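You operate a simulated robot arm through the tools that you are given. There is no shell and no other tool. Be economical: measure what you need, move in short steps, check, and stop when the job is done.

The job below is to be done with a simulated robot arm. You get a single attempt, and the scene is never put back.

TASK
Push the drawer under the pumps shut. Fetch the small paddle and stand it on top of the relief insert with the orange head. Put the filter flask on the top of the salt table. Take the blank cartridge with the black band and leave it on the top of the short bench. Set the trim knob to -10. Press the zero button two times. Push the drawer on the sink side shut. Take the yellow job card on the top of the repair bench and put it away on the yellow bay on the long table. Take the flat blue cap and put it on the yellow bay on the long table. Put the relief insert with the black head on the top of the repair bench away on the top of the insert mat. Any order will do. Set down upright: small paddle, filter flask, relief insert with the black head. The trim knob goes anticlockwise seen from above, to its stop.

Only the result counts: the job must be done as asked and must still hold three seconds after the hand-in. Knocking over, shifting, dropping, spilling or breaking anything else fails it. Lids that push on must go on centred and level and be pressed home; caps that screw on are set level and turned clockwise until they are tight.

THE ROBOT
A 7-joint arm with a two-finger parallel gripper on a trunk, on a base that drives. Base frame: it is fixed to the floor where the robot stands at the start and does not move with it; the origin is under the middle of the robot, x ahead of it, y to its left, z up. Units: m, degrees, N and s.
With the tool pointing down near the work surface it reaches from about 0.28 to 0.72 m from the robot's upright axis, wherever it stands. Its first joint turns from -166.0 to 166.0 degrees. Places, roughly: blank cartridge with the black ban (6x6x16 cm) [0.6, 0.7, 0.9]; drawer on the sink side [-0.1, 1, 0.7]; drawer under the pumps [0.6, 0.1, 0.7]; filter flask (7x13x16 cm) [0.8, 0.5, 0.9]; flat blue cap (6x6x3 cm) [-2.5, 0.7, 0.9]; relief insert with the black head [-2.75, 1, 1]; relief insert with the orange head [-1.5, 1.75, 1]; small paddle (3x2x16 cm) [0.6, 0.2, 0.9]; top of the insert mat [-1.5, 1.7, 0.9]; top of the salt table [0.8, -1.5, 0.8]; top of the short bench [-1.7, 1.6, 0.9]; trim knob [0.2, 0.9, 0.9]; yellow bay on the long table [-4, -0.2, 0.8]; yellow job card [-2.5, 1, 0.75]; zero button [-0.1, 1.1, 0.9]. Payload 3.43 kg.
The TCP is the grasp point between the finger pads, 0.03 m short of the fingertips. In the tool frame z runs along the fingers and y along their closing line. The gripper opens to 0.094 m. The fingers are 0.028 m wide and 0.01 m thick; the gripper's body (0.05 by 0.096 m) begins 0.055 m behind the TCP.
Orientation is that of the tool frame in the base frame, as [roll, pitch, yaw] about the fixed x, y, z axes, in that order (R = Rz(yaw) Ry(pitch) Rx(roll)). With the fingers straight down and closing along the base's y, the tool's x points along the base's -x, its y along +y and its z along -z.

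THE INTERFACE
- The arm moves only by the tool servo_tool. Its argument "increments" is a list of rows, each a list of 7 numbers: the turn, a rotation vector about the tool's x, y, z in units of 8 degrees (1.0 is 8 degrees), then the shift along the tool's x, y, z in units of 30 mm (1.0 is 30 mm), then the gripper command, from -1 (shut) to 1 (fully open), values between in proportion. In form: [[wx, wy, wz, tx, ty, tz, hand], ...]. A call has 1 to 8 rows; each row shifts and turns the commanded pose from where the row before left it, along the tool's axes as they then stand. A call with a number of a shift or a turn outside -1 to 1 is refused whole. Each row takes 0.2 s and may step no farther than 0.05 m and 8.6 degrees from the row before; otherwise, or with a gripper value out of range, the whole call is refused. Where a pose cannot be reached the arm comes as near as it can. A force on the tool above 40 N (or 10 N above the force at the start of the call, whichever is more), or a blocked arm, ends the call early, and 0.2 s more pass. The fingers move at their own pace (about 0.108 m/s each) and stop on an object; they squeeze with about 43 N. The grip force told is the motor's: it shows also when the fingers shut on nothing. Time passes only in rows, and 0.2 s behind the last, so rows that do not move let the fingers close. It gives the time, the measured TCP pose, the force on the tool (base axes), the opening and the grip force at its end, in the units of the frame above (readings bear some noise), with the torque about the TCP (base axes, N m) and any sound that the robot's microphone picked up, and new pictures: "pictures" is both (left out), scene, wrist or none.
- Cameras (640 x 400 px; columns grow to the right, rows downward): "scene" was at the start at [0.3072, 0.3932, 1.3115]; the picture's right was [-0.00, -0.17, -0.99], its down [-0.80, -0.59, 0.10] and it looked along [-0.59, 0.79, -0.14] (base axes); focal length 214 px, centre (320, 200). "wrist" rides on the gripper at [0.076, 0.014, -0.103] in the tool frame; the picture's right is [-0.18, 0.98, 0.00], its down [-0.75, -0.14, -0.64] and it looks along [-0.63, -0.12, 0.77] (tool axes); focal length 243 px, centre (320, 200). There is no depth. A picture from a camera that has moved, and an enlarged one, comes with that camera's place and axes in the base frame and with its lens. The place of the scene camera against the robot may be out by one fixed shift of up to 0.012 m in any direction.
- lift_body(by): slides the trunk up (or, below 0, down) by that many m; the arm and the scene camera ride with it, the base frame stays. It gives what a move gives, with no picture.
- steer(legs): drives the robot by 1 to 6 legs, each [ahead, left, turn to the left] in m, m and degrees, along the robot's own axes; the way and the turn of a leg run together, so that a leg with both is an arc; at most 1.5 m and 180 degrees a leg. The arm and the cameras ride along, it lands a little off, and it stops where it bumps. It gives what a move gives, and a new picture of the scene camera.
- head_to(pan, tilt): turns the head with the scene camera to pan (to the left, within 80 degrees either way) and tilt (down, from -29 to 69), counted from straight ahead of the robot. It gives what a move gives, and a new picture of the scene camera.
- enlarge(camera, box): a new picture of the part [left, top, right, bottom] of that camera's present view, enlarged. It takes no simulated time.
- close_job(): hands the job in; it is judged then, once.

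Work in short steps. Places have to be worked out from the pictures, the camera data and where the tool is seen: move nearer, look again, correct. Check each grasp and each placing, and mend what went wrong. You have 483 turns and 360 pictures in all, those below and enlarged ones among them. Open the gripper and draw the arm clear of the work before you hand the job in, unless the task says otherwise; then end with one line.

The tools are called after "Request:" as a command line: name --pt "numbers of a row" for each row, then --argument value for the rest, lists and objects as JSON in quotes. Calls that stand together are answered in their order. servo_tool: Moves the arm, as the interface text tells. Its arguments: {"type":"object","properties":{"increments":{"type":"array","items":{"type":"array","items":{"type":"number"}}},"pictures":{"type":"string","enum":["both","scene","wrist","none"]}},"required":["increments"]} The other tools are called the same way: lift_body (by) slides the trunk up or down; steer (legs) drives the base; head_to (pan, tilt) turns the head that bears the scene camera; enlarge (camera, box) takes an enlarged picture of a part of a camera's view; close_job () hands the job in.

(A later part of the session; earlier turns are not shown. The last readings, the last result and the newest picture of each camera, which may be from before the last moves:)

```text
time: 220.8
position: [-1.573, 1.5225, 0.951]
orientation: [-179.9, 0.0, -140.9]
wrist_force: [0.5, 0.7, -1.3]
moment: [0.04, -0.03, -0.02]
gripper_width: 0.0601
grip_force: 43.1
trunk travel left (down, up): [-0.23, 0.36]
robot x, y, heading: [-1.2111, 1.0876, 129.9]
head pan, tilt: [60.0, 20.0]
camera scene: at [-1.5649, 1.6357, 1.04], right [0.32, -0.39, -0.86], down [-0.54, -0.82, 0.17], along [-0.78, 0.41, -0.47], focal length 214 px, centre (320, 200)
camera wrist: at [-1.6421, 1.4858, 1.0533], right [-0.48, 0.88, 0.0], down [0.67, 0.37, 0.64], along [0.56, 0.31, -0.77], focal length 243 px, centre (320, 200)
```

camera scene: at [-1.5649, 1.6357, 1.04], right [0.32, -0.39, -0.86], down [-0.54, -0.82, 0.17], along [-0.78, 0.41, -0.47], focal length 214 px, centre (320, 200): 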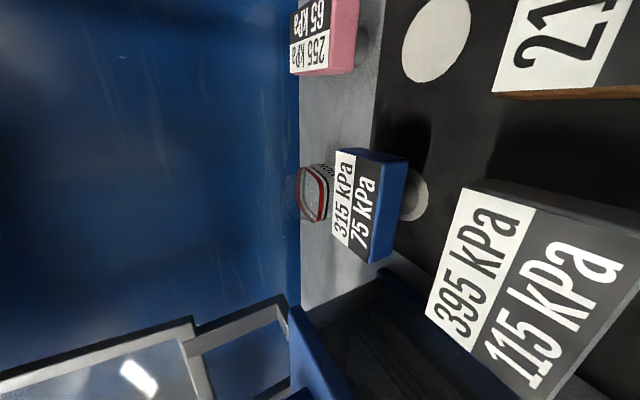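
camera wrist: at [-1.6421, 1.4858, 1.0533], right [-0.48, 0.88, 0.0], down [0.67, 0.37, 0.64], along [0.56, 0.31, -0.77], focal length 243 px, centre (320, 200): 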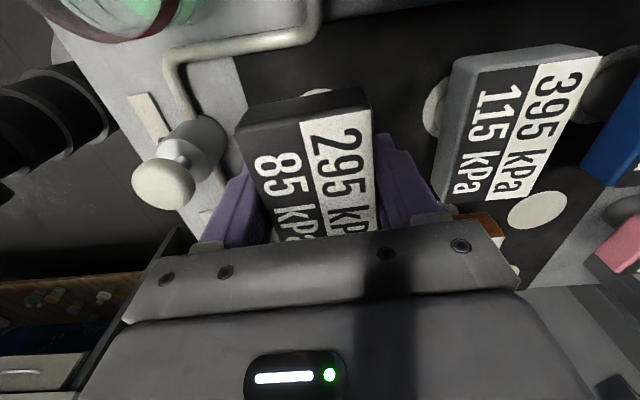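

Clearances look fine. I lower in small steps to contact.

Request:
servo_tool --pt "0 0 0 0 0 0.5 -1" --pt "0 0 0 0 0 0.4 -1" --pt "0 0 0 0 0 0.15 -1" --pictures "none"

Request:
servo_tool --pt "0 0 0 0 0 0.12 -1" --pt "0 0 0 0 0 0.12 -1" --pictures "none"

```text
time: 221.6
position: [-1.5751, 1.5219, 0.9191]
orientation: [-179.9, 0.1, -140.8]
wrist_force: [-0.4, -0.1, -2.8]
moment: [0.0, 0.01, 0.02]
gripper_width: 0.0598
grip_force: 42.6
trunk travel left (down, up): [-0.23, 0.36]
robot x, y, heading: [-1.2102, 1.0901, 130.0]
head pan, tilt: [60.0, 20.0]
```

```text
time: 222.2
position: [-1.5755, 1.5226, 0.9147]
orientation: [-179.9, 0.0, -140.8]
wrist_force: [0.2, 1.4, 15.0]
moment: [-0.09, -0.14, 0.0]
gripper_width: 0.06
grip_force: 43.0
trunk travel left (down, up): [-0.23, 0.36]
robot x, y, heading: [-1.207, 1.0927, 129.6]
head pan, tilt: [60.0, 20.0]
```

Contact. I release partly and rise.

Request:
servo_tool --pt "0 0 0 0 0 0 0.65" --pt "0 0 0 0 0 0 0.65" --pt "0 0 0 0 0 -0.5 0.65" --pt "0 0 0 0 0 -1 0.65" --pt "0 0 0 0 0 -1 0.65" --pt "0 0 0 0 0 -1 0.65" --pt "0 0 0 0 0 -1 0.65" --pictures "wrist"

```text
time: 223.8
position: [-1.5759, 1.5228, 1.0499]
orientation: [-179.8, -0.1, -140.8]
wrist_force: [-0.7, -0.1, 0.6]
moment: [0.0, -0.01, -0.01]
gripper_width: 0.0775
grip_force: 0.0
trunk travel left (down, up): [-0.23, 0.36]
robot x, y, heading: [-1.2102, 1.0918, 130.4]
head pan, tilt: [60.0, 20.0]
camera wrist: at [-1.6443, 1.486, 1.1518], right [-0.48, 0.88, 0.0], down [0.67, 0.37, 0.64], along [0.57, 0.31, -0.77], focal length 243 px, centre (320, 200)
```

wrist: 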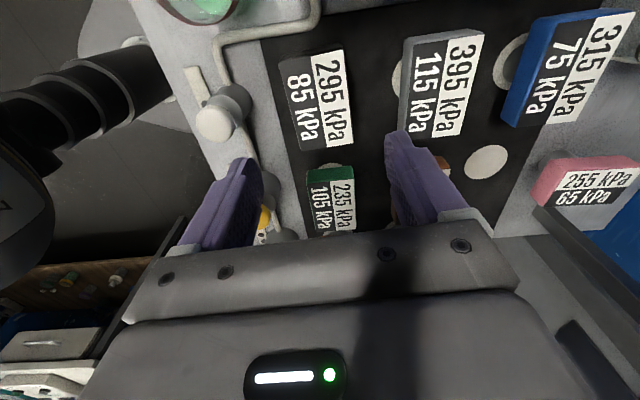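

Insert placed upright on the mat. I swing the head back, back off a bit, and drive left to the repair bench for the card.

Request:
head_to --pan 0 --tilt 25

Request:
lift_body --by 0.18

Request:
steer --legs '[[-0.1, 0, 0], [0, 1.04, 0], [0.13, 0, 0]]'

Request:
servo_tool --pt "0 0 -1 0 0 0 0.5" --pt "0 0 -1 0 0 0 0.5" --pt "0 0 -1 0 0 0 0.5" --pt "0 0 -1 0 0 0 0.5" --pt "0 0 -1 0 0 0 0.5" --pt "0 0 -1 0 0 0 0.5" --pt "0 0 -1 0 0 0 0.5" --pt "0 0 -1 0 0 0 0.5" --pictures "none"

Request:
servo_tool --pt "0 0 -1 0 0 0 0.5" --pt "0 0 -1 0 0 0 0.5" --pt "0 0 -1 0 0 0 0.5" --pictures "both"

```text
time: 225.1
position: [-1.5763, 1.5221, 1.0481]
orientation: [-179.9, -0.1, -140.8]
wrist_force: [-0.1, 0.3, 1.1]
moment: [-0.01, 0.01, 0.0]
gripper_width: 0.0774
grip_force: 0.0
trunk travel left (down, up): [-0.23, 0.36]
robot x, y, heading: [-1.2057, 1.0861, 130.2]
head pan, tilt: [0.0, 25.0]
camera scene: at [-1.5226, 1.5683, 1.0928], right [0.63, -0.78, 0.0], down [-0.7, -0.57, 0.42], along [-0.33, -0.27, -0.91], focal length 214 px, centre (320, 200)
```

scene: 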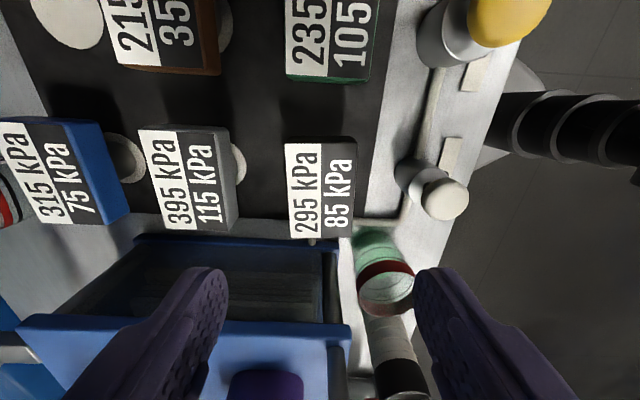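

```text
time: 227.1
position: [-1.5761, 1.5229, 1.2286]
orientation: [-179.9, -0.1, -140.7]
wrist_force: [-0.1, 0.1, 0.2]
moment: [0.0, -0.01, 0.0]
gripper_width: 0.0775
grip_force: 0.1
trunk travel left (down, up): [-0.41, 0.18]
robot x, y, heading: [-1.2101, 1.0916, 130.2]
head pan, tilt: [0.0, 25.0]
```

```text
time: 234.1
position: [-2.3942, 0.8795, 1.2288]
orientation: [-179.8, 0.2, -141.2]
wrist_force: [-0.5, 0.2, 0.4]
moment: [-0.04, -0.05, -0.01]
gripper_width: 0.0775
grip_force: 0.0
trunk travel left (down, up): [-0.41, 0.18]
robot x, y, heading: [-2.0327, 0.4418, 129.6]
head pan, tilt: [0.0, 25.0]
camera scene: at [-2.3416, 0.9249, 1.2722], right [0.63, -0.78, 0.0], down [-0.71, -0.57, 0.42], along [-0.33, -0.27, -0.91], focal length 214 px, centre (320, 200)
```

scene: 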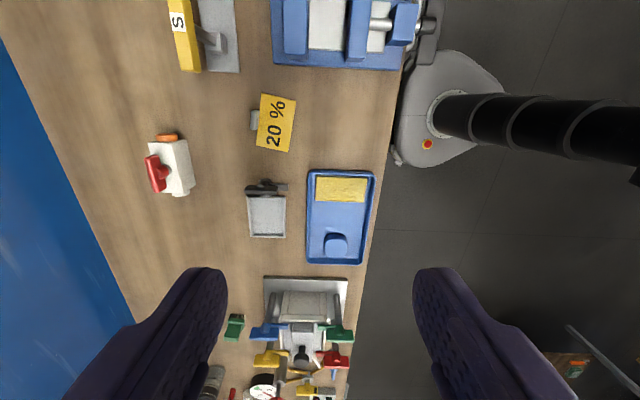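

```text
time: 235.9
position: [-2.394, 0.8788, 1.2295]
orientation: [-179.9, -0.1, -77.1]
wrist_force: [-0.5, -0.3, 0.3]
moment: [-0.01, 0.0, -0.03]
gripper_width: 0.0706
grip_force: 0.0
trunk travel left (down, up): [-0.41, 0.18]
robot x, y, heading: [-2.0266, 0.4437, 129.6]
head pan, tilt: [0.0, 25.0]
```

```text
time: 236.7
position: [-2.3934, 0.8788, 1.2295]
orientation: [-180.0, -0.1, -53.1]
wrist_force: [-0.1, 0.0, -0.3]
moment: [-0.01, 0.02, -0.01]
gripper_width: 0.0707
grip_force: 0.1
trunk travel left (down, up): [-0.41, 0.18]
robot x, y, heading: [-2.0319, 0.4425, 129.4]
head pan, tilt: [0.0, 25.0]
camera scene: at [-2.4362, 0.9361, 1.2732], right [0.8, 0.6, 0.0], down [0.54, -0.72, 0.42], along [0.26, -0.34, -0.91], focal length 214 px, centre (320, 200)
camera wrist: at [-2.3602, 0.8096, 1.3321], right [-0.9, -0.44, 0.0], down [-0.34, 0.69, 0.64], along [-0.28, 0.57, -0.77], focal length 243 px, centre (320, 200)
```

scene: 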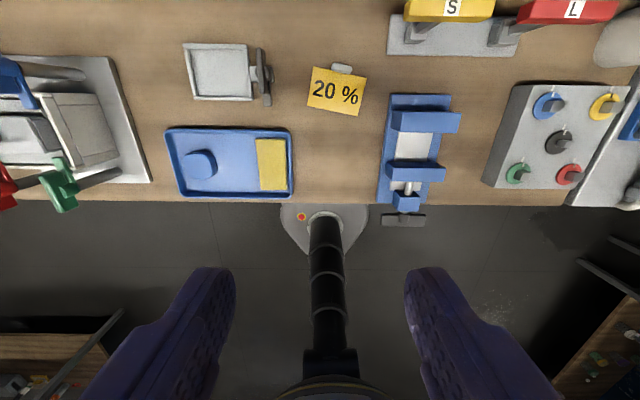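
wrist: 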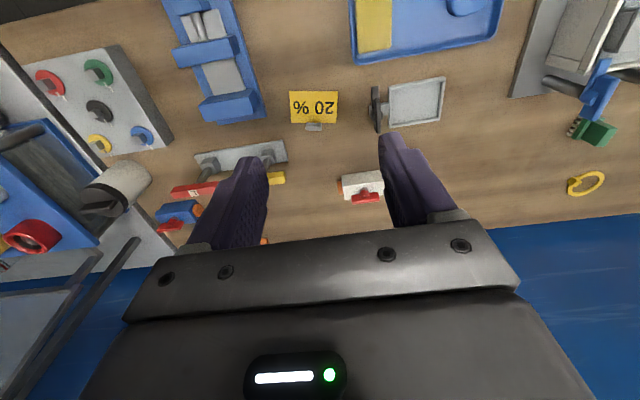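

I zoom on the card to see how it can be gripped.

Request:
enlarge --camera "scene" --box '[290, 50, 386, 110]'

Request:
enlarge --camera "wrist" --box '[270, 80, 366, 140]'

```text
6.67 times, centred on (338, 80) of scene
camera zoom: at [-2.4362, 0.9361, 1.2732], right [0.8, 0.6, 0.0], down [0.54, -0.72, 0.42], along [0.26, -0.34, -0.91], focal length 1430 px, centre (200, 1000)
```

zoom: 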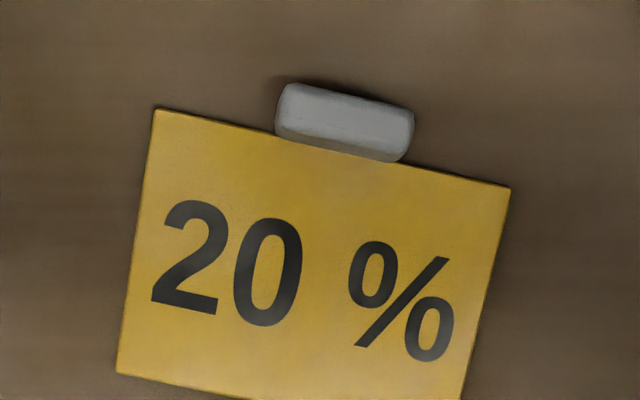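

```text
6.67 times, centred on (318, 110) of wrist
camera zoom: at [-2.3602, 0.8096, 1.3321], right [-0.9, -0.44, 0.0], down [-0.34, 0.69, 0.64], along [-0.28, 0.57, -0.77], focal length 1618 px, centre (333, 800)
```

zoom: 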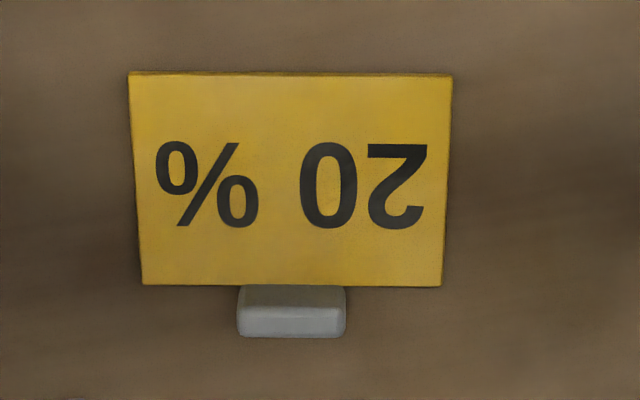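

The card lies flat with a small grey block handle at its back edge (near (-2.433, 0.988)). I'll grip that block across its short side: drive 8 cm nearer, turn the hand to yaw -154°, and move above.

Request:
steer --legs '[[0.08, 0, 0]]'

Request:
servo_tool --pt "0 0 1 0 0 0 0.5" --pt "0 0 1 0 0 0 0.5" --pt "0 0 1 0 0 0 0.5" --pt "0 0 1 0 0 0 0.5" --pt "0 0 1 0 0 0 0.5" --pt "0 0 1 0 0 0 0.5" --pt "0 0 1 0 0 0 0.5" --pt "0 0 1 0 0 0 0.5" --pictures "none"

Request:
servo_tool --pt "0 0 1 0 0 0 0" --pt "0 0 1 0 0 0 0" --pt "0 0 1 0 0 0 0" --pt "0 0 1 0 0 0 0" --pt "0 0 0.6 0 0 0 0" --pictures "scene"

```text
time: 237.8
position: [-2.4457, 0.9426, 1.2299]
orientation: [180.0, -0.1, -53.2]
wrist_force: [-0.5, -0.2, 0.8]
moment: [-0.03, -0.04, 0.01]
gripper_width: 0.0705
grip_force: 0.1
trunk travel left (down, up): [-0.41, 0.18]
robot x, y, heading: [-2.0808, 0.5032, 129.5]
head pan, tilt: [0.0, 25.0]
camera scene: at [-2.4883, 0.9988, 1.2722], right [0.8, 0.6, 0.0], down [0.54, -0.73, 0.43], along [0.26, -0.34, -0.9], focal length 214 px, centre (320, 200)
```

scene: 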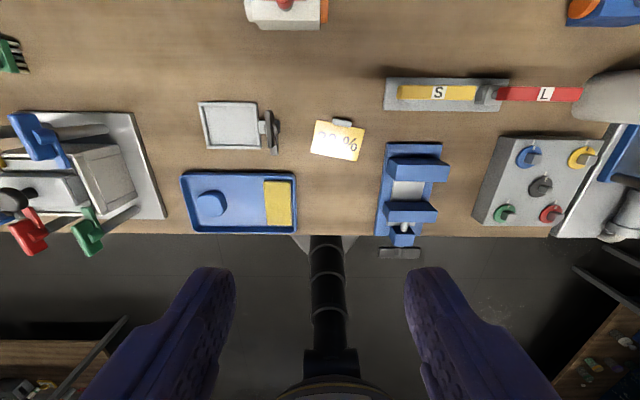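

```text
time: 239.6
position: [-2.4445, 0.9399, 1.2306]
orientation: [-179.9, 0.1, -117.4]
wrist_force: [0.5, -0.8, -0.2]
moment: [0.01, -0.03, 0.01]
gripper_width: 0.0706
grip_force: 0.0
trunk travel left (down, up): [-0.41, 0.18]
robot x, y, heading: [-2.0834, 0.5049, 129.5]
head pan, tilt: [0.0, 25.0]
```

```text
time: 240.8
position: [-2.4445, 0.9406, 1.2297]
orientation: [-179.9, 0.1, -154.2]
wrist_force: [-0.4, 0.5, -0.6]
moment: [0.02, 0.03, 0.01]
gripper_width: 0.047
grip_force: 0.0
trunk travel left (down, up): [-0.41, 0.18]
robot x, y, heading: [-2.0827, 0.5053, 129.8]
head pan, tilt: [0.0, 25.0]
camera scene: at [-2.3831, 0.9723, 1.2732], right [0.44, -0.9, 0.0], down [-0.82, -0.39, 0.42], along [-0.38, -0.19, -0.91], focal length 214 px, centre (320, 200)
```

scene: 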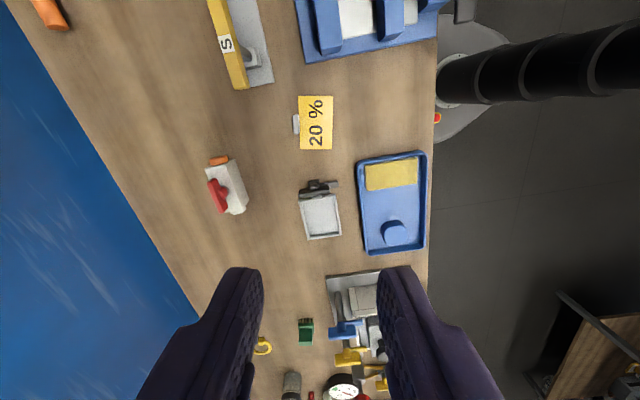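

Hand aligned with the card. I move above the block and lower.

Request:
servo_tool --pt "0 0 0 -0.51 0.65 0 0" --pt "0 0 0 -0.51 0.65 0 0" --pictures "none"

Request:
lift_body --by -0.22

Request:
servo_tool --pt "0 0 0 0 0 1 0" --pt "0 0 0 0 0 0.5 0" --pictures "both"

```text
time: 241.3
position: [-2.4344, 0.9886, 1.2312]
orientation: [-179.9, 0.2, -154.1]
wrist_force: [0.0, -0.1, 0.4]
moment: [-0.02, 0.0, 0.01]
gripper_width: 0.0471
grip_force: 0.1
trunk travel left (down, up): [-0.41, 0.18]
robot x, y, heading: [-2.0817, 0.505, 129.5]
head pan, tilt: [0.0, 25.0]
```

```text
time: 243.7
position: [-2.4347, 0.9875, 1.0114]
orientation: [-179.9, 0.1, -154.1]
wrist_force: [-0.1, 0.1, 0.4]
moment: [-0.02, 0.01, -0.04]
gripper_width: 0.047
grip_force: 0.0
trunk travel left (down, up): [-0.19, 0.4]
robot x, y, heading: [-2.0829, 0.5013, 129.2]
head pan, tilt: [0.0, 25.0]
```

```text
time: 244.3
position: [-2.4338, 0.9882, 0.966]
orientation: [-180.0, 0.1, -154.1]
wrist_force: [0.1, 0.0, 0.0]
moment: [-0.01, 0.0, -0.03]
gripper_width: 0.047
grip_force: 0.0
trunk travel left (down, up): [-0.19, 0.4]
robot x, y, heading: [-2.0797, 0.5034, 129.5]
head pan, tilt: [0.0, 25.0]
camera scene: at [-2.372, 1.0202, 1.0097], right [0.44, -0.9, 0.0], down [-0.82, -0.4, 0.42], along [-0.38, -0.19, -0.91], focal length 214 px, centre (320, 200)
camera wrist: at [-2.5093, 0.9681, 1.0682], right [-0.26, 0.96, 0.0], down [0.74, 0.2, 0.64], along [0.62, 0.17, -0.77], focal length 243 px, centre (320, 200)
```

scene: 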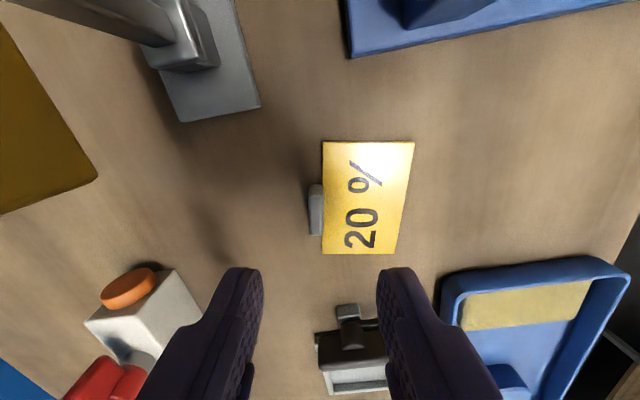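
wrist: 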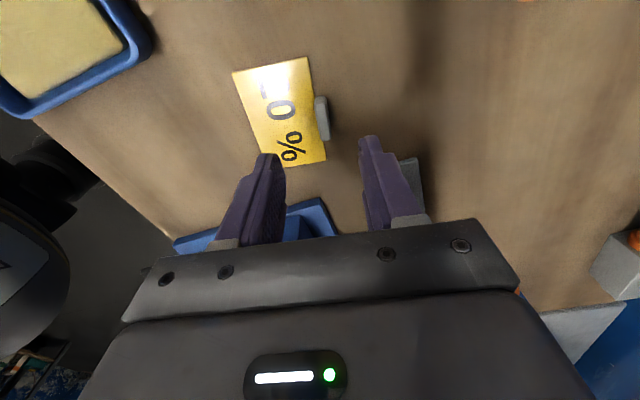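

Block centred; I descend to grip height, watching the force.

Request:
servo_tool --pt "0 0 0 0 0.1 0.9 0" --pt "0 0 0 0 0 0.9 0" --pt "0 0 0 0 0 0.35 0" --pictures "both"

```text
time: 245.1
position: [-2.4357, 0.9895, 0.902]
orientation: [-179.9, 0.0, -154.1]
wrist_force: [0.3, 0.2, -0.2]
moment: [-0.02, 0.0, 0.0]
gripper_width: 0.047
grip_force: 0.0
trunk travel left (down, up): [-0.19, 0.4]
robot x, y, heading: [-2.0798, 0.5024, 129.8]
head pan, tilt: [0.0, 25.0]
camera scene: at [-2.3734, 1.0214, 0.9453], right [0.44, -0.9, 0.0], down [-0.82, -0.4, 0.42], along [-0.38, -0.19, -0.91], focal length 214 px, centre (320, 200)
camera wrist: at [-2.5107, 0.9693, 1.0039], right [-0.26, 0.96, 0.0], down [0.74, 0.2, 0.64], along [0.62, 0.17, -0.77], focal length 243 px, centre (320, 200)
```

scene: 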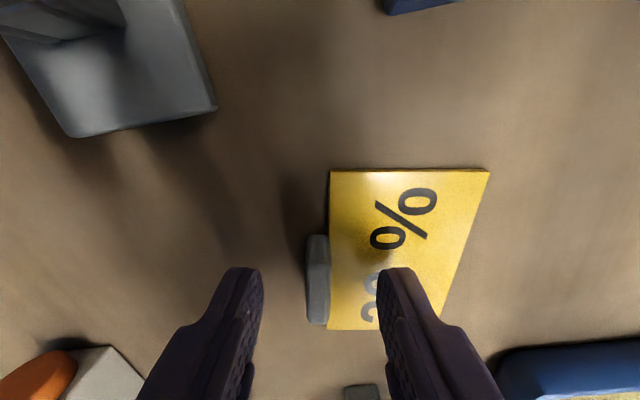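
wrist: 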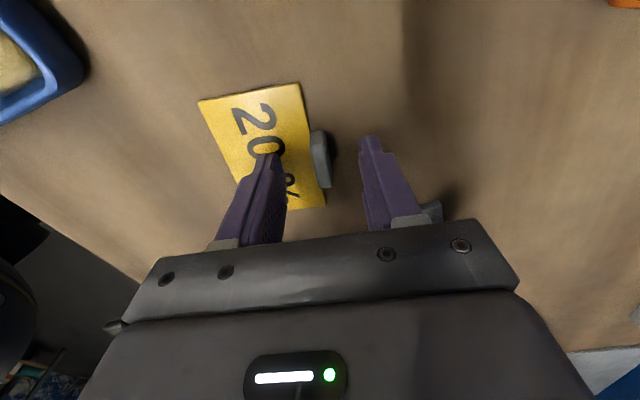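

Well placed. I go 6 mm lower and close on the block.

Request:
servo_tool --pt "0 0 0 0 0 0.1 0" --pt "0 0 0 0 0 0.1 0" --pt "0 0 0 0 0 0 -1" --pt "0 0 0 0 0 0 -1" --pt "0 0 0 0 0 0 -1" --pictures "both"

```text
time: 246.3
position: [-2.4344, 0.9891, 0.8958]
orientation: [-179.9, 0.1, -154.2]
wrist_force: [0.1, 0.6, 0.5]
moment: [-0.01, 0.0, 0.0]
gripper_width: 0.0076
grip_force: 41.1
trunk travel left (down, up): [-0.19, 0.4]
robot x, y, heading: [-2.0779, 0.5041, 129.6]
head pan, tilt: [0.0, 25.0]
camera scene: at [-2.3736, 1.022, 0.9392], right [0.44, -0.9, 0.0], down [-0.82, -0.4, 0.42], along [-0.38, -0.19, -0.91], focal length 214 px, centre (320, 200)
camera wrist: at [-2.5109, 0.9699, 0.9977], right [-0.26, 0.96, 0.0], down [0.74, 0.2, 0.64], along [0.62, 0.17, -0.77], focal length 243 px, centre (320, 200)
```

scene: 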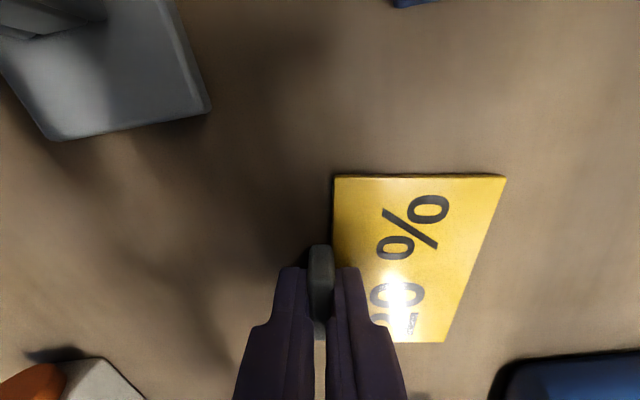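
wrist: 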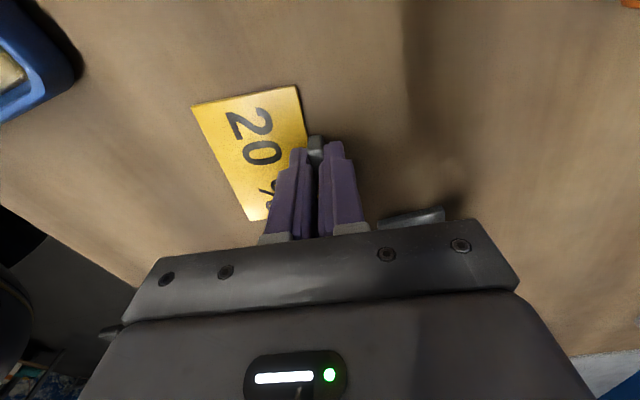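

Block gripped (8 mm). I lift and check the card comes along.

Request:
servo_tool --pt "0 0 0 0 0 -0.5 -1" --pt "0 0 0 0 0 -1 -1" --pt "0 0 0 0 0 -1 -1" --pt "0 0 0 0 0 -1 -1" --pictures "wrist"

Request:
lift_body --by 0.2

Request:
head_to --pan 80 --tilt 30

```text
time: 247.3
position: [-2.4337, 0.9904, 0.9989]
orientation: [-179.9, 0.1, -154.0]
wrist_force: [-0.1, -0.1, -0.3]
moment: [0.01, 0.0, 0.0]
gripper_width: 0.0074
grip_force: 41.7
trunk travel left (down, up): [-0.19, 0.4]
robot x, y, heading: [-2.0814, 0.506, 129.7]
head pan, tilt: [0.0, 25.0]
camera wrist: at [-2.509, 0.9704, 1.1013], right [-0.26, 0.96, 0.0], down [0.74, 0.2, 0.64], along [0.62, 0.17, -0.77], focal length 243 px, centre (320, 200)
```

wrist: 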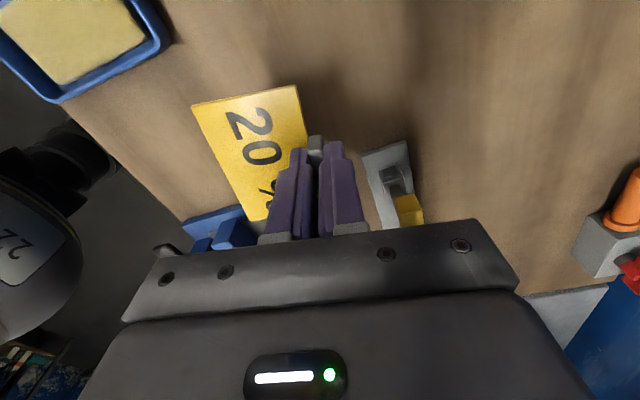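

```text
time: 249.4
position: [-2.4334, 0.9901, 1.1986]
orientation: [-179.9, 0.1, -154.0]
wrist_force: [-0.5, -0.2, -0.3]
moment: [-0.04, 0.01, -0.03]
gripper_width: 0.0074
grip_force: 41.2
trunk travel left (down, up): [-0.39, 0.2]
robot x, y, heading: [-2.0838, 0.5065, 129.8]
head pan, tilt: [0.0, 25.0]
```

```text
time: 251.0
position: [-2.4335, 0.9909, 1.1986]
orientation: [-179.9, 0.1, -154.0]
wrist_force: [-0.1, 0.1, 0.8]
moment: [0.01, 0.02, 0.01]
gripper_width: 0.0075
grip_force: 41.9
trunk travel left (down, up): [-0.39, 0.2]
robot x, y, heading: [-2.0799, 0.5052, 129.7]
head pan, tilt: [80.0, 30.0]
camera scene: at [-2.4182, 1.0994, 1.3188], right [0.08, -0.16, -0.98], down [-0.56, -0.82, 0.09], along [-0.82, 0.55, -0.15], focal length 214 px, centre (320, 200)
```

scene: 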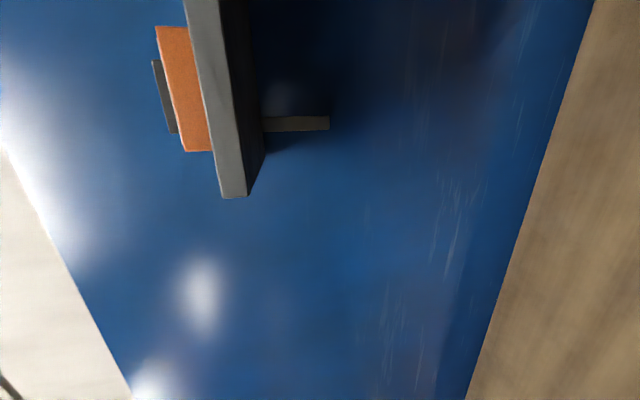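

Card is held. I back off and turn towards the long table at (-4, -0.2).

Request:
steer --legs '[[-0.45, 0, 0], [0, 0, 60]]'

Request:
head_to --pan 70 --tilt 0

```text
time: 256.3
position: [-2.397, 0.1091, 1.199]
orientation: [-179.9, 0.0, -95.0]
wrist_force: [-0.6, 0.1, -0.6]
moment: [-0.02, 0.03, 0.01]
gripper_width: 0.0078
grip_force: 41.4
trunk travel left (down, up): [-0.39, 0.2]
robot x, y, heading: [-1.7968, 0.1637, -171.2]
head pan, tilt: [80.0, 30.0]
camera scene: at [-2.4812, 0.1787, 1.3189], right [0.18, -0.01, -0.98], down [0.41, -0.91, 0.09], along [-0.89, -0.42, -0.15], focal length 214 px, centre (320, 200)
```

scene: 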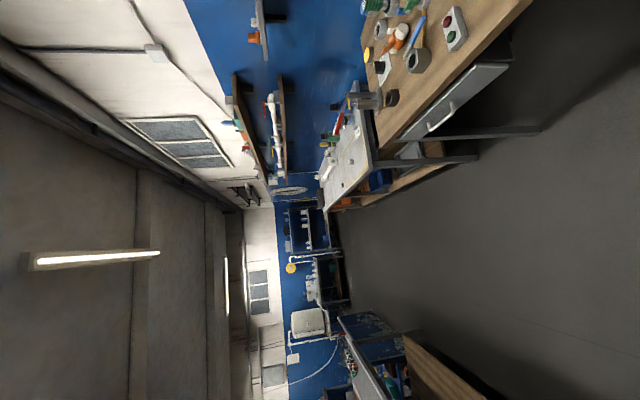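

```text
time: 257.2
position: [-2.3973, 0.1085, 1.1995]
orientation: [-179.9, 0.1, -95.0]
wrist_force: [-0.6, 0.6, -0.1]
moment: [0.02, 0.02, -0.01]
gripper_width: 0.0076
grip_force: 41.2
trunk travel left (down, up): [-0.39, 0.2]
robot x, y, heading: [-1.8, 0.159, -171.5]
head pan, tilt: [70.0, 0.0]
camera scene: at [-2.4725, 0.2265, 1.3039], right [0.34, -0.03, -0.94], down [-0.09, -1.0, 0.0], along [-0.94, 0.08, -0.34], focal length 214 px, centre (320, 200)
```

scene: 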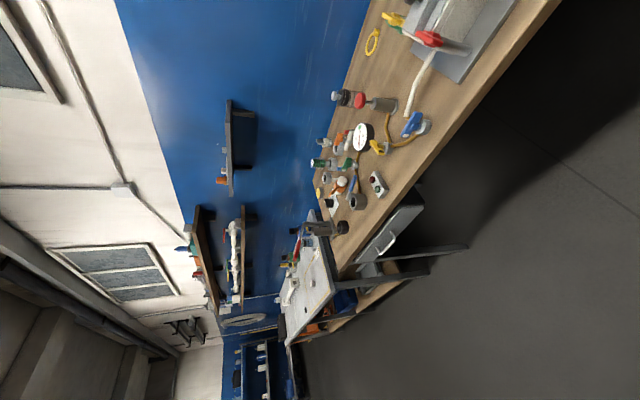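

The long table (white top) adjoins the far end of the repair bench. I turn back to face the wall side, move to the aisle middle and drive left.

Request:
steer --legs '[[0, 0, -59], [0.2, 0, 0], [0, 1.3, 0]]'

Request:
head_to --pan 60 --tilt 10

```text
time: 267.5
position: [-3.2585, 0.0429, 1.1989]
orientation: [-179.9, 0.1, -157.2]
wrist_force: [-0.5, 1.0, 0.2]
moment: [-0.02, 0.0, -0.04]
gripper_width: 0.0074
grip_force: 41.6
trunk travel left (down, up): [-0.39, 0.2]
robot x, y, heading: [-2.933, -0.461, 126.7]
head pan, tilt: [70.0, 0.0]
camera scene: at [-3.1902, 0.1647, 1.3039], right [0.13, -0.32, -0.94], down [-0.92, -0.39, 0.0], along [-0.36, 0.87, -0.34], focal length 214 px, centre (320, 200)
```

scene: 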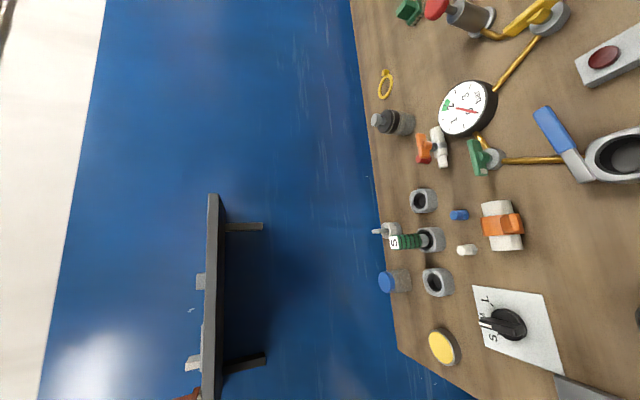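

```text
time: 268.2
position: [-3.2588, 0.0421, 1.1993]
orientation: [-179.9, 0.1, -157.2]
wrist_force: [0.6, 0.1, 0.1]
moment: [0.03, -0.01, -0.03]
gripper_width: 0.0078
grip_force: 41.3
trunk travel left (down, up): [-0.39, 0.2]
robot x, y, heading: [-2.9343, -0.4638, 126.4]
head pan, tilt: [60.0, 10.0]
camera scene: at [-3.2031, 0.1549, 1.2882], right [0.2, -0.46, -0.87], down [-0.85, -0.52, 0.09], along [-0.49, 0.72, -0.49], focal length 214 px, centre (320, 200)
```

scene: 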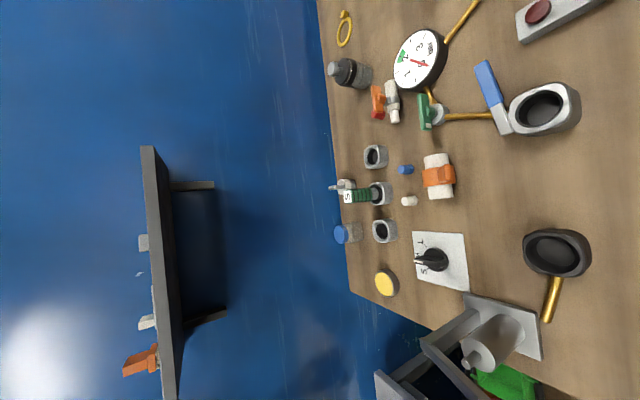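

I correct the heading by 3° and drive on 0.55 m left, then turn the hand to face the bench for a top view.

Request:
steer --legs '[[0, 0.55, 3]]'

Request:
servo_tool --pt "0 0 -1 0 0 -0.5 -1" --pt "0 0 -1 0 0 -0.5 -1" --pt "0 0 -1 0 0 -0.5 -1" --pt "0 0 -1 0 0 -0.5 -1" --pt "0 0 -1 0 0 0 -1" --pt "0 0 -1 0 0 0 -1" --pt "0 0 -1 0 0 0 -1" --pt "0 0 -1 0 0 0 -1" --pictures "none"

Request:
servo_tool --pt "0 0 -1 0 0 0 -1" --pt "0 0 -1 0 0 0 -1" --pt "0 0 -1 0 0 0 -1" --pt "0 0 -1 0 0 0 -1" --pt "0 0 -1 0 0 0 -1" --pictures "none"

Request:
head_to --pan 10 --tilt -5

```text
time: 271.4
position: [-3.722, -0.3187, 1.1985]
orientation: [-179.9, 0.1, -154.1]
wrist_force: [0.3, -0.5, -0.5]
moment: [-0.02, 0.0, 0.0]
gripper_width: 0.0076
grip_force: 41.8
trunk travel left (down, up): [-0.39, 0.2]
robot x, y, heading: [-3.3692, -0.8039, 129.7]
head pan, tilt: [60.0, 10.0]
camera scene: at [-3.6734, -0.2029, 1.2882], right [0.22, -0.45, -0.86], down [-0.82, -0.57, 0.09], along [-0.53, 0.69, -0.49], focal length 214 px, centre (320, 200)
```

scene: 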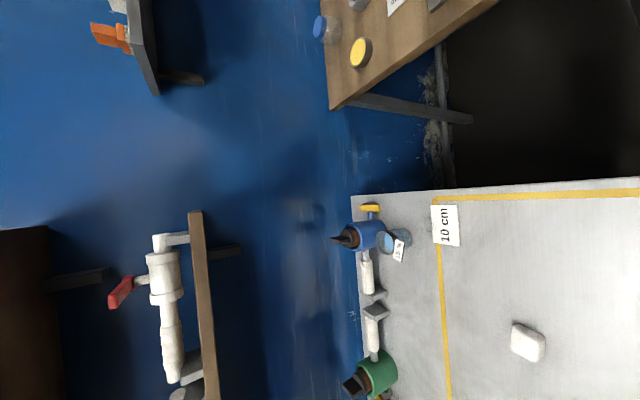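

```text
time: 273.2
position: [-3.7234, -0.3185, 1.2587]
orientation: [-179.9, -0.2, -90.0]
wrist_force: [0.1, -0.3, -0.2]
moment: [0.0, 0.03, 0.0]
gripper_width: 0.0077
grip_force: 41.5
trunk travel left (down, up): [-0.39, 0.2]
robot x, y, heading: [-3.3699, -0.8031, 129.6]
head pan, tilt: [60.0, 10.0]
```

```text
time: 274.4
position: [-3.721, -0.3184, 1.26]
orientation: [180.0, 0.0, -50.1]
wrist_force: [0.1, -0.3, -0.2]
moment: [-0.02, 0.02, -0.02]
gripper_width: 0.0074
grip_force: 42.1
trunk travel left (down, up): [-0.39, 0.2]
robot x, y, heading: [-3.3691, -0.8029, 129.6]
head pan, tilt: [60.0, 10.0]
```

```text
time: 275.6
position: [-3.7216, -0.317, 1.2586]
orientation: [-179.9, -0.1, -50.0]
wrist_force: [0.3, 0.5, -0.3]
moment: [0.0, 0.03, 0.0]
gripper_width: 0.0075
grip_force: 41.0
trunk travel left (down, up): [-0.39, 0.2]
robot x, y, heading: [-3.3726, -0.8033, 129.5]
head pan, tilt: [10.0, -5.0]
camera scene: at [-3.8094, -0.2355, 1.3083], right [0.76, 0.63, -0.17], down [0.63, -0.77, -0.08], along [-0.19, -0.05, -0.98], focal length 214 px, centre (320, 200)
```

scene: 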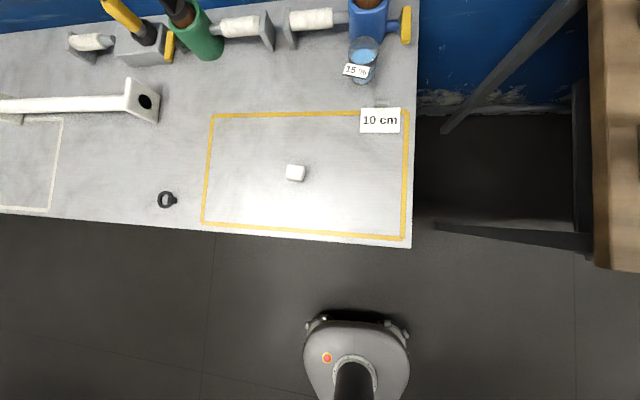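

The yellow bay has a white cube in its middle, so there's room left and right of it. I drive left 0.28 and forward 0.2 and look again from above.

Request:
steer --legs '[[0.2, 0.28, 0]]'

Request:
head_to --pan 0 --tilt 5

```text
time: 277.9
position: [-4.0669, -0.3426, 1.2581]
orientation: [-179.9, -0.1, -50.4]
wrist_force: [-0.5, -0.3, -0.9]
moment: [-0.02, -0.02, -0.01]
gripper_width: 0.0072
grip_force: 41.8
trunk travel left (down, up): [-0.39, 0.2]
robot x, y, heading: [-3.7207, -0.8299, 129.3]
head pan, tilt: [10.0, -5.0]
camera scene: at [-4.1538, -0.2593, 1.308], right [0.76, 0.63, -0.17], down [0.62, -0.78, -0.08], along [-0.19, -0.04, -0.98], focal length 214 px, centre (320, 200)
```

scene: 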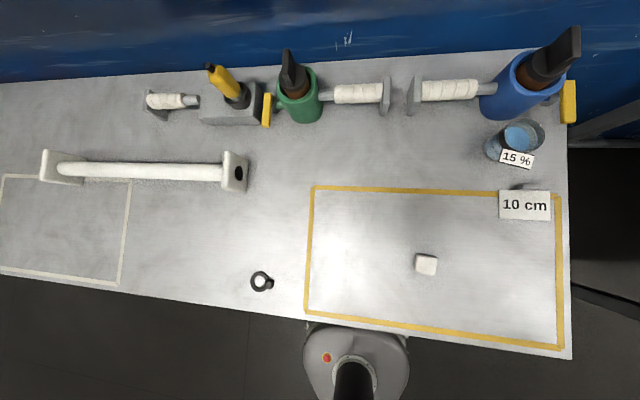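

```text
time: 278.6
position: [-4.0654, -0.3415, 1.2589]
orientation: [-180.0, -0.1, -50.5]
wrist_force: [0.9, -0.5, -0.2]
moment: [-0.01, 0.01, 0.02]
gripper_width: 0.0075
grip_force: 41.5
trunk travel left (down, up): [-0.39, 0.2]
robot x, y, heading: [-3.7175, -0.8313, 129.6]
head pan, tilt: [0.0, 5.0]
camera scene: at [-4.1313, -0.2617, 1.3027], right [0.77, 0.64, 0.0], down [0.64, -0.77, 0.09], along [0.06, -0.07, -1.0], focal length 214 px, centre (320, 200)
```

scene: 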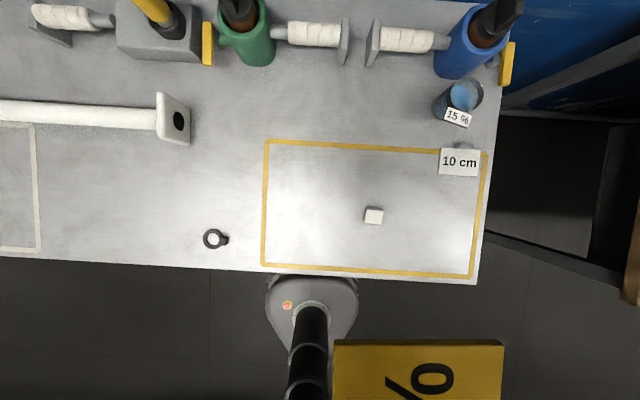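

Table top z ≈ 0.815; bay corners computed. I place the card in the left half: shift the hand and lower.

Request:
servo_tool --pt "0 0 0 -0.66 0.55 0 -1" --pt "0 0 0 -0.66 0.55 0 -1" --pictures "none"

Request:
lift_body --by -0.32

Request:
servo_tool --pt "0 0 0 0 0 0.5 -1" --pt "0 0 0 0 0 0.5 -1" --pictures "both"

```text
time: 279.2
position: [-4.1167, -0.3296, 1.2576]
orientation: [-180.0, -0.2, -50.4]
wrist_force: [-0.5, -0.1, -0.3]
moment: [0.0, -0.02, -0.01]
gripper_width: 0.0075
grip_force: 41.7
trunk travel left (down, up): [-0.39, 0.2]
robot x, y, heading: [-3.7195, -0.8299, 129.6]
head pan, tilt: [0.0, 5.0]
```

```text
time: 282.4
position: [-4.1149, -0.3311, 0.9384]
orientation: [-180.0, -0.2, -50.4]
wrist_force: [-1.0, 0.0, 0.2]
moment: [-0.02, 0.02, -0.01]
gripper_width: 0.0075
grip_force: 41.9
trunk travel left (down, up): [-0.07, 0.52]
robot x, y, heading: [-3.7198, -0.8269, 129.1]
head pan, tilt: [0.0, 5.0]
```

```text
time: 282.9
position: [-4.1166, -0.3321, 0.9085]
orientation: [179.9, -0.2, -50.4]
wrist_force: [0.3, 0.6, 0.1]
moment: [0.02, -0.01, 0.05]
gripper_width: 0.0073
grip_force: 41.4
trunk travel left (down, up): [-0.07, 0.52]
robot x, y, heading: [-3.716, -0.8324, 129.4]
head pan, tilt: [0.0, 5.0]
camera scene: at [-4.1817, -0.2511, 0.9524], right [0.77, 0.64, 0.0], down [0.64, -0.77, 0.09], along [0.06, -0.07, -1.0], focal length 214 px, centre (320, 200)
camera wrist: at [-4.0789, -0.3986, 1.0113], right [-0.87, -0.48, 0.0], down [-0.37, 0.67, 0.64], along [-0.31, 0.56, -0.77], focal length 243 px, centre (320, 200)
```

scene: 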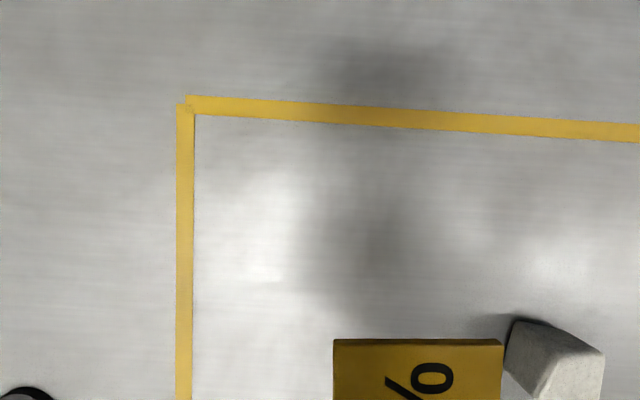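
wrist: 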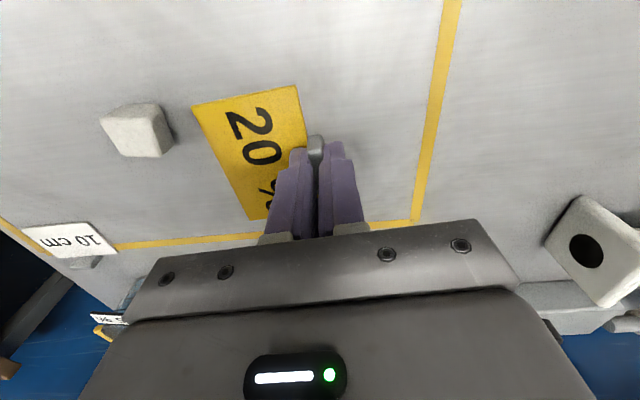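

I shift 2 cm left, away from the cube, and lower with force watch.

Request:
servo_tool --pt "0 0 0 0 0.8 0 -1" --pt "0 0 0 0 0 0.6 -1" --pt "0 0 0 0 0 0.5 -1" --pt "0 0 0 0 0 0.3 -1" --pictures "wrist"

Request:
servo_tool --pt "0 0 0 0 0 0.12 -1" --pt "0 0 0 0 0 0.12 -1" --pt "0 0 0 0 0 0.12 -1" --pictures "none"

```text
time: 283.9
position: [-4.1345, -0.3467, 0.8659]
orientation: [-180.0, -0.2, -50.4]
wrist_force: [-0.9, 0.4, 0.6]
moment: [0.02, -0.02, 0.0]
gripper_width: 0.0073
grip_force: 41.4
trunk travel left (down, up): [-0.07, 0.52]
robot x, y, heading: [-3.7166, -0.8309, 129.6]
head pan, tilt: [0.0, 5.0]
camera wrist: at [-4.0972, -0.4142, 0.9692], right [-0.87, -0.48, 0.0], down [-0.37, 0.67, 0.64], along [-0.31, 0.56, -0.77], focal length 243 px, centre (320, 200)
```

wrist: 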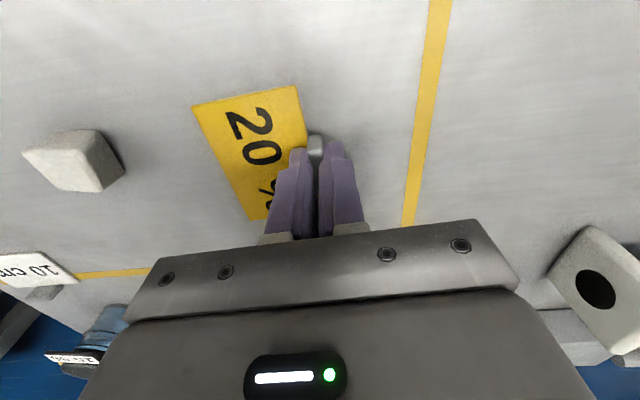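

```text
time: 284.8
position: [-4.1336, -0.3471, 0.856]
orientation: [180.0, -0.1, -50.4]
wrist_force: [-0.3, 0.7, -0.8]
moment: [-0.01, -0.03, -0.01]
gripper_width: 0.0076
grip_force: 41.5
trunk travel left (down, up): [-0.07, 0.52]
robot x, y, heading: [-3.7134, -0.8275, 129.2]
head pan, tilt: [0.0, 5.0]
```

No contact yet at 0.856; I continue.

Request:
servo_tool --pt "0 0 0 0 0 0.12 -1" --pt "0 0 0 0 0 0.12 -1" --pt "0 0 0 0 0 0.12 -1" --pictures "none"

Request:
servo_tool --pt "0 0 0 0 0 0.12 -1" --pt "0 0 0 0 0 0.12 -1" --pictures "wrist"

```text
time: 285.6
position: [-4.1346, -0.3472, 0.8443]
orientation: [-179.9, -0.2, -50.4]
wrist_force: [-0.3, -0.2, -1.1]
moment: [0.0, 0.03, -0.01]
gripper_width: 0.0075
grip_force: 42.2
trunk travel left (down, up): [-0.07, 0.52]
robot x, y, heading: [-3.7156, -0.8312, 129.2]
head pan, tilt: [0.0, 5.0]
```

```text
time: 286.1
position: [-4.1345, -0.3465, 0.8371]
orientation: [180.0, -0.1, -50.3]
wrist_force: [0.2, 0.1, -0.4]
moment: [0.0, -0.06, 0.03]
gripper_width: 0.0076
grip_force: 41.4
trunk travel left (down, up): [-0.07, 0.52]
robot x, y, heading: [-3.7153, -0.8297, 129.6]
head pan, tilt: [0.0, 5.0]
camera wrist: at [-4.0973, -0.4138, 0.9403], right [-0.87, -0.48, 0.0], down [-0.37, 0.67, 0.64], along [-0.31, 0.56, -0.77], focal length 243 px, centre (320, 200)
```

wrist: 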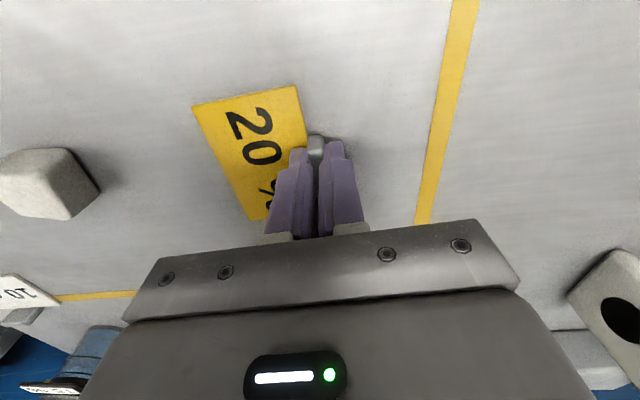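

Still no contact; I continue in small steps.

Request:
servo_tool --pt "0 0 0 0 0 0.12 -1" --pt "0 0 0 0 0 0.12 -1" --pt "0 0 0 0 0 0.12 -1" --pictures "none"

Request:
servo_tool --pt "0 0 0 0 0 0.12 -1" --pt "0 0 0 0 0 0.12 -1" --pt "0 0 0 0 0 0.12 -1" --pictures "wrist"

```text
time: 287.0
position: [-4.1363, -0.3465, 0.8335]
orientation: [180.0, 0.5, -50.5]
wrist_force: [1.2, -0.9, 20.3]
moment: [-0.18, -0.32, 0.01]
gripper_width: 0.0075
grip_force: 41.3
trunk travel left (down, up): [-0.07, 0.52]
robot x, y, heading: [-3.7151, -0.8305, 129.0]
head pan, tilt: [0.0, 5.0]
stopped in row 3: the force on the tool passed its limit at 48 N (the readings are from after the stop); the commanded pose is now the measured one
```

```text
time: 287.4
position: [-4.1365, -0.3434, 0.8338]
orientation: [179.9, 0.9, -50.4]
wrist_force: [0.4, -1.2, 19.6]
moment: [-0.32, -0.55, -0.05]
gripper_width: 0.0074
grip_force: 41.8
trunk travel left (down, up): [-0.07, 0.52]
robot x, y, heading: [-3.7172, -0.8298, 129.3]
head pan, tilt: [0.0, 5.0]
stopped in row 2: the force on the tool passed its limit at 44 N (the readings are from after the stop); the commanded pose is now the measured one
camera wrist: at [-4.0981, -0.4131, 0.9351], right [-0.88, -0.48, 0.0], down [-0.36, 0.66, 0.65], along [-0.32, 0.57, -0.76], focal length 243 px, centre (320, 200)
```

wrist: 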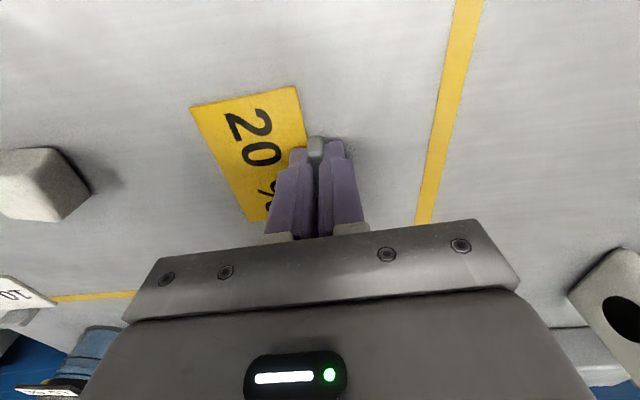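

Contact; table at z ≈ 0.80. I relieve 2 mm, open a little and rise.

Request:
servo_tool --pt "0 0 0 0 0 -0.1 -1" --pt "0 0 0 0 0 0 -0.4" --pt "0 0 0 0 0 0 -0.4" --pt "0 0 0 0 0 -0.5 -0.4" --pt "0 0 0 0 0 -1 -0.4" --pt "0 0 0 0 0 -1 -0.4" --pt "0 0 0 0 0 -1 -0.4" --pictures "wrist"

```text
time: 289.0
position: [-4.1376, -0.3445, 0.9407]
orientation: [179.8, 0.6, -50.4]
wrist_force: [-0.4, 0.6, -0.9]
moment: [0.01, 0.0, 0.0]
gripper_width: 0.0282
grip_force: 0.0
trunk travel left (down, up): [-0.07, 0.52]
robot x, y, heading: [-3.7213, -0.8297, 129.4]
head pan, tilt: [0.0, 5.0]
camera wrist: at [-4.0989, -0.4125, 1.0411], right [-0.87, -0.48, 0.0], down [-0.37, 0.67, 0.65], along [-0.32, 0.57, -0.76], focal length 243 px, centre (320, 200)
```

wrist: 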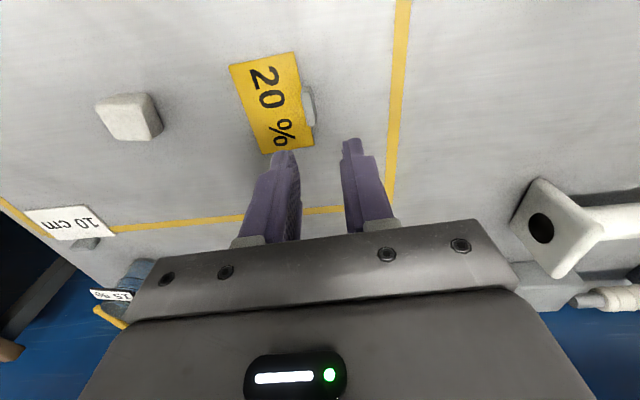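

Card sits in the bay. I raise the trunk and return to the repair bench for the blue cap.

Request:
lift_body --by 0.32

Request:
steer --legs '[[-0.2, 0, 0], [0, -0.95, 0], [0, -0.95, 0]]'

```text
time: 292.2
position: [-4.1372, -0.3432, 1.2586]
orientation: [180.0, 0.5, -50.4]
wrist_force: [-0.1, 0.1, 0.6]
moment: [0.05, 0.01, -0.01]
gripper_width: 0.028
grip_force: 0.0
trunk travel left (down, up): [-0.39, 0.2]
robot x, y, heading: [-3.717, -0.829, 129.4]
head pan, tilt: [0.0, 5.0]
```

```text
time: 303.0
position: [-2.5233, 0.7242, 1.2591]
orientation: [179.8, 0.6, -50.1]
wrist_force: [0.7, 0.4, 0.1]
moment: [-0.02, -0.01, -0.01]
gripper_width: 0.0282
grip_force: 0.1
trunk travel left (down, up): [-0.39, 0.2]
robot x, y, heading: [-2.1001, 0.2433, 129.6]
head pan, tilt: [0.0, 5.0]
camera scene: at [-2.5882, 0.8041, 1.3042], right [0.77, 0.64, 0.0], down [0.64, -0.76, 0.08], along [0.05, -0.06, -1.0], focal length 214 px, centre (320, 200)
```

scene: 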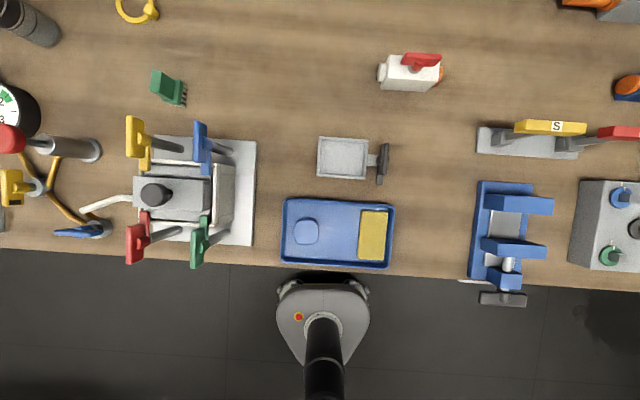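

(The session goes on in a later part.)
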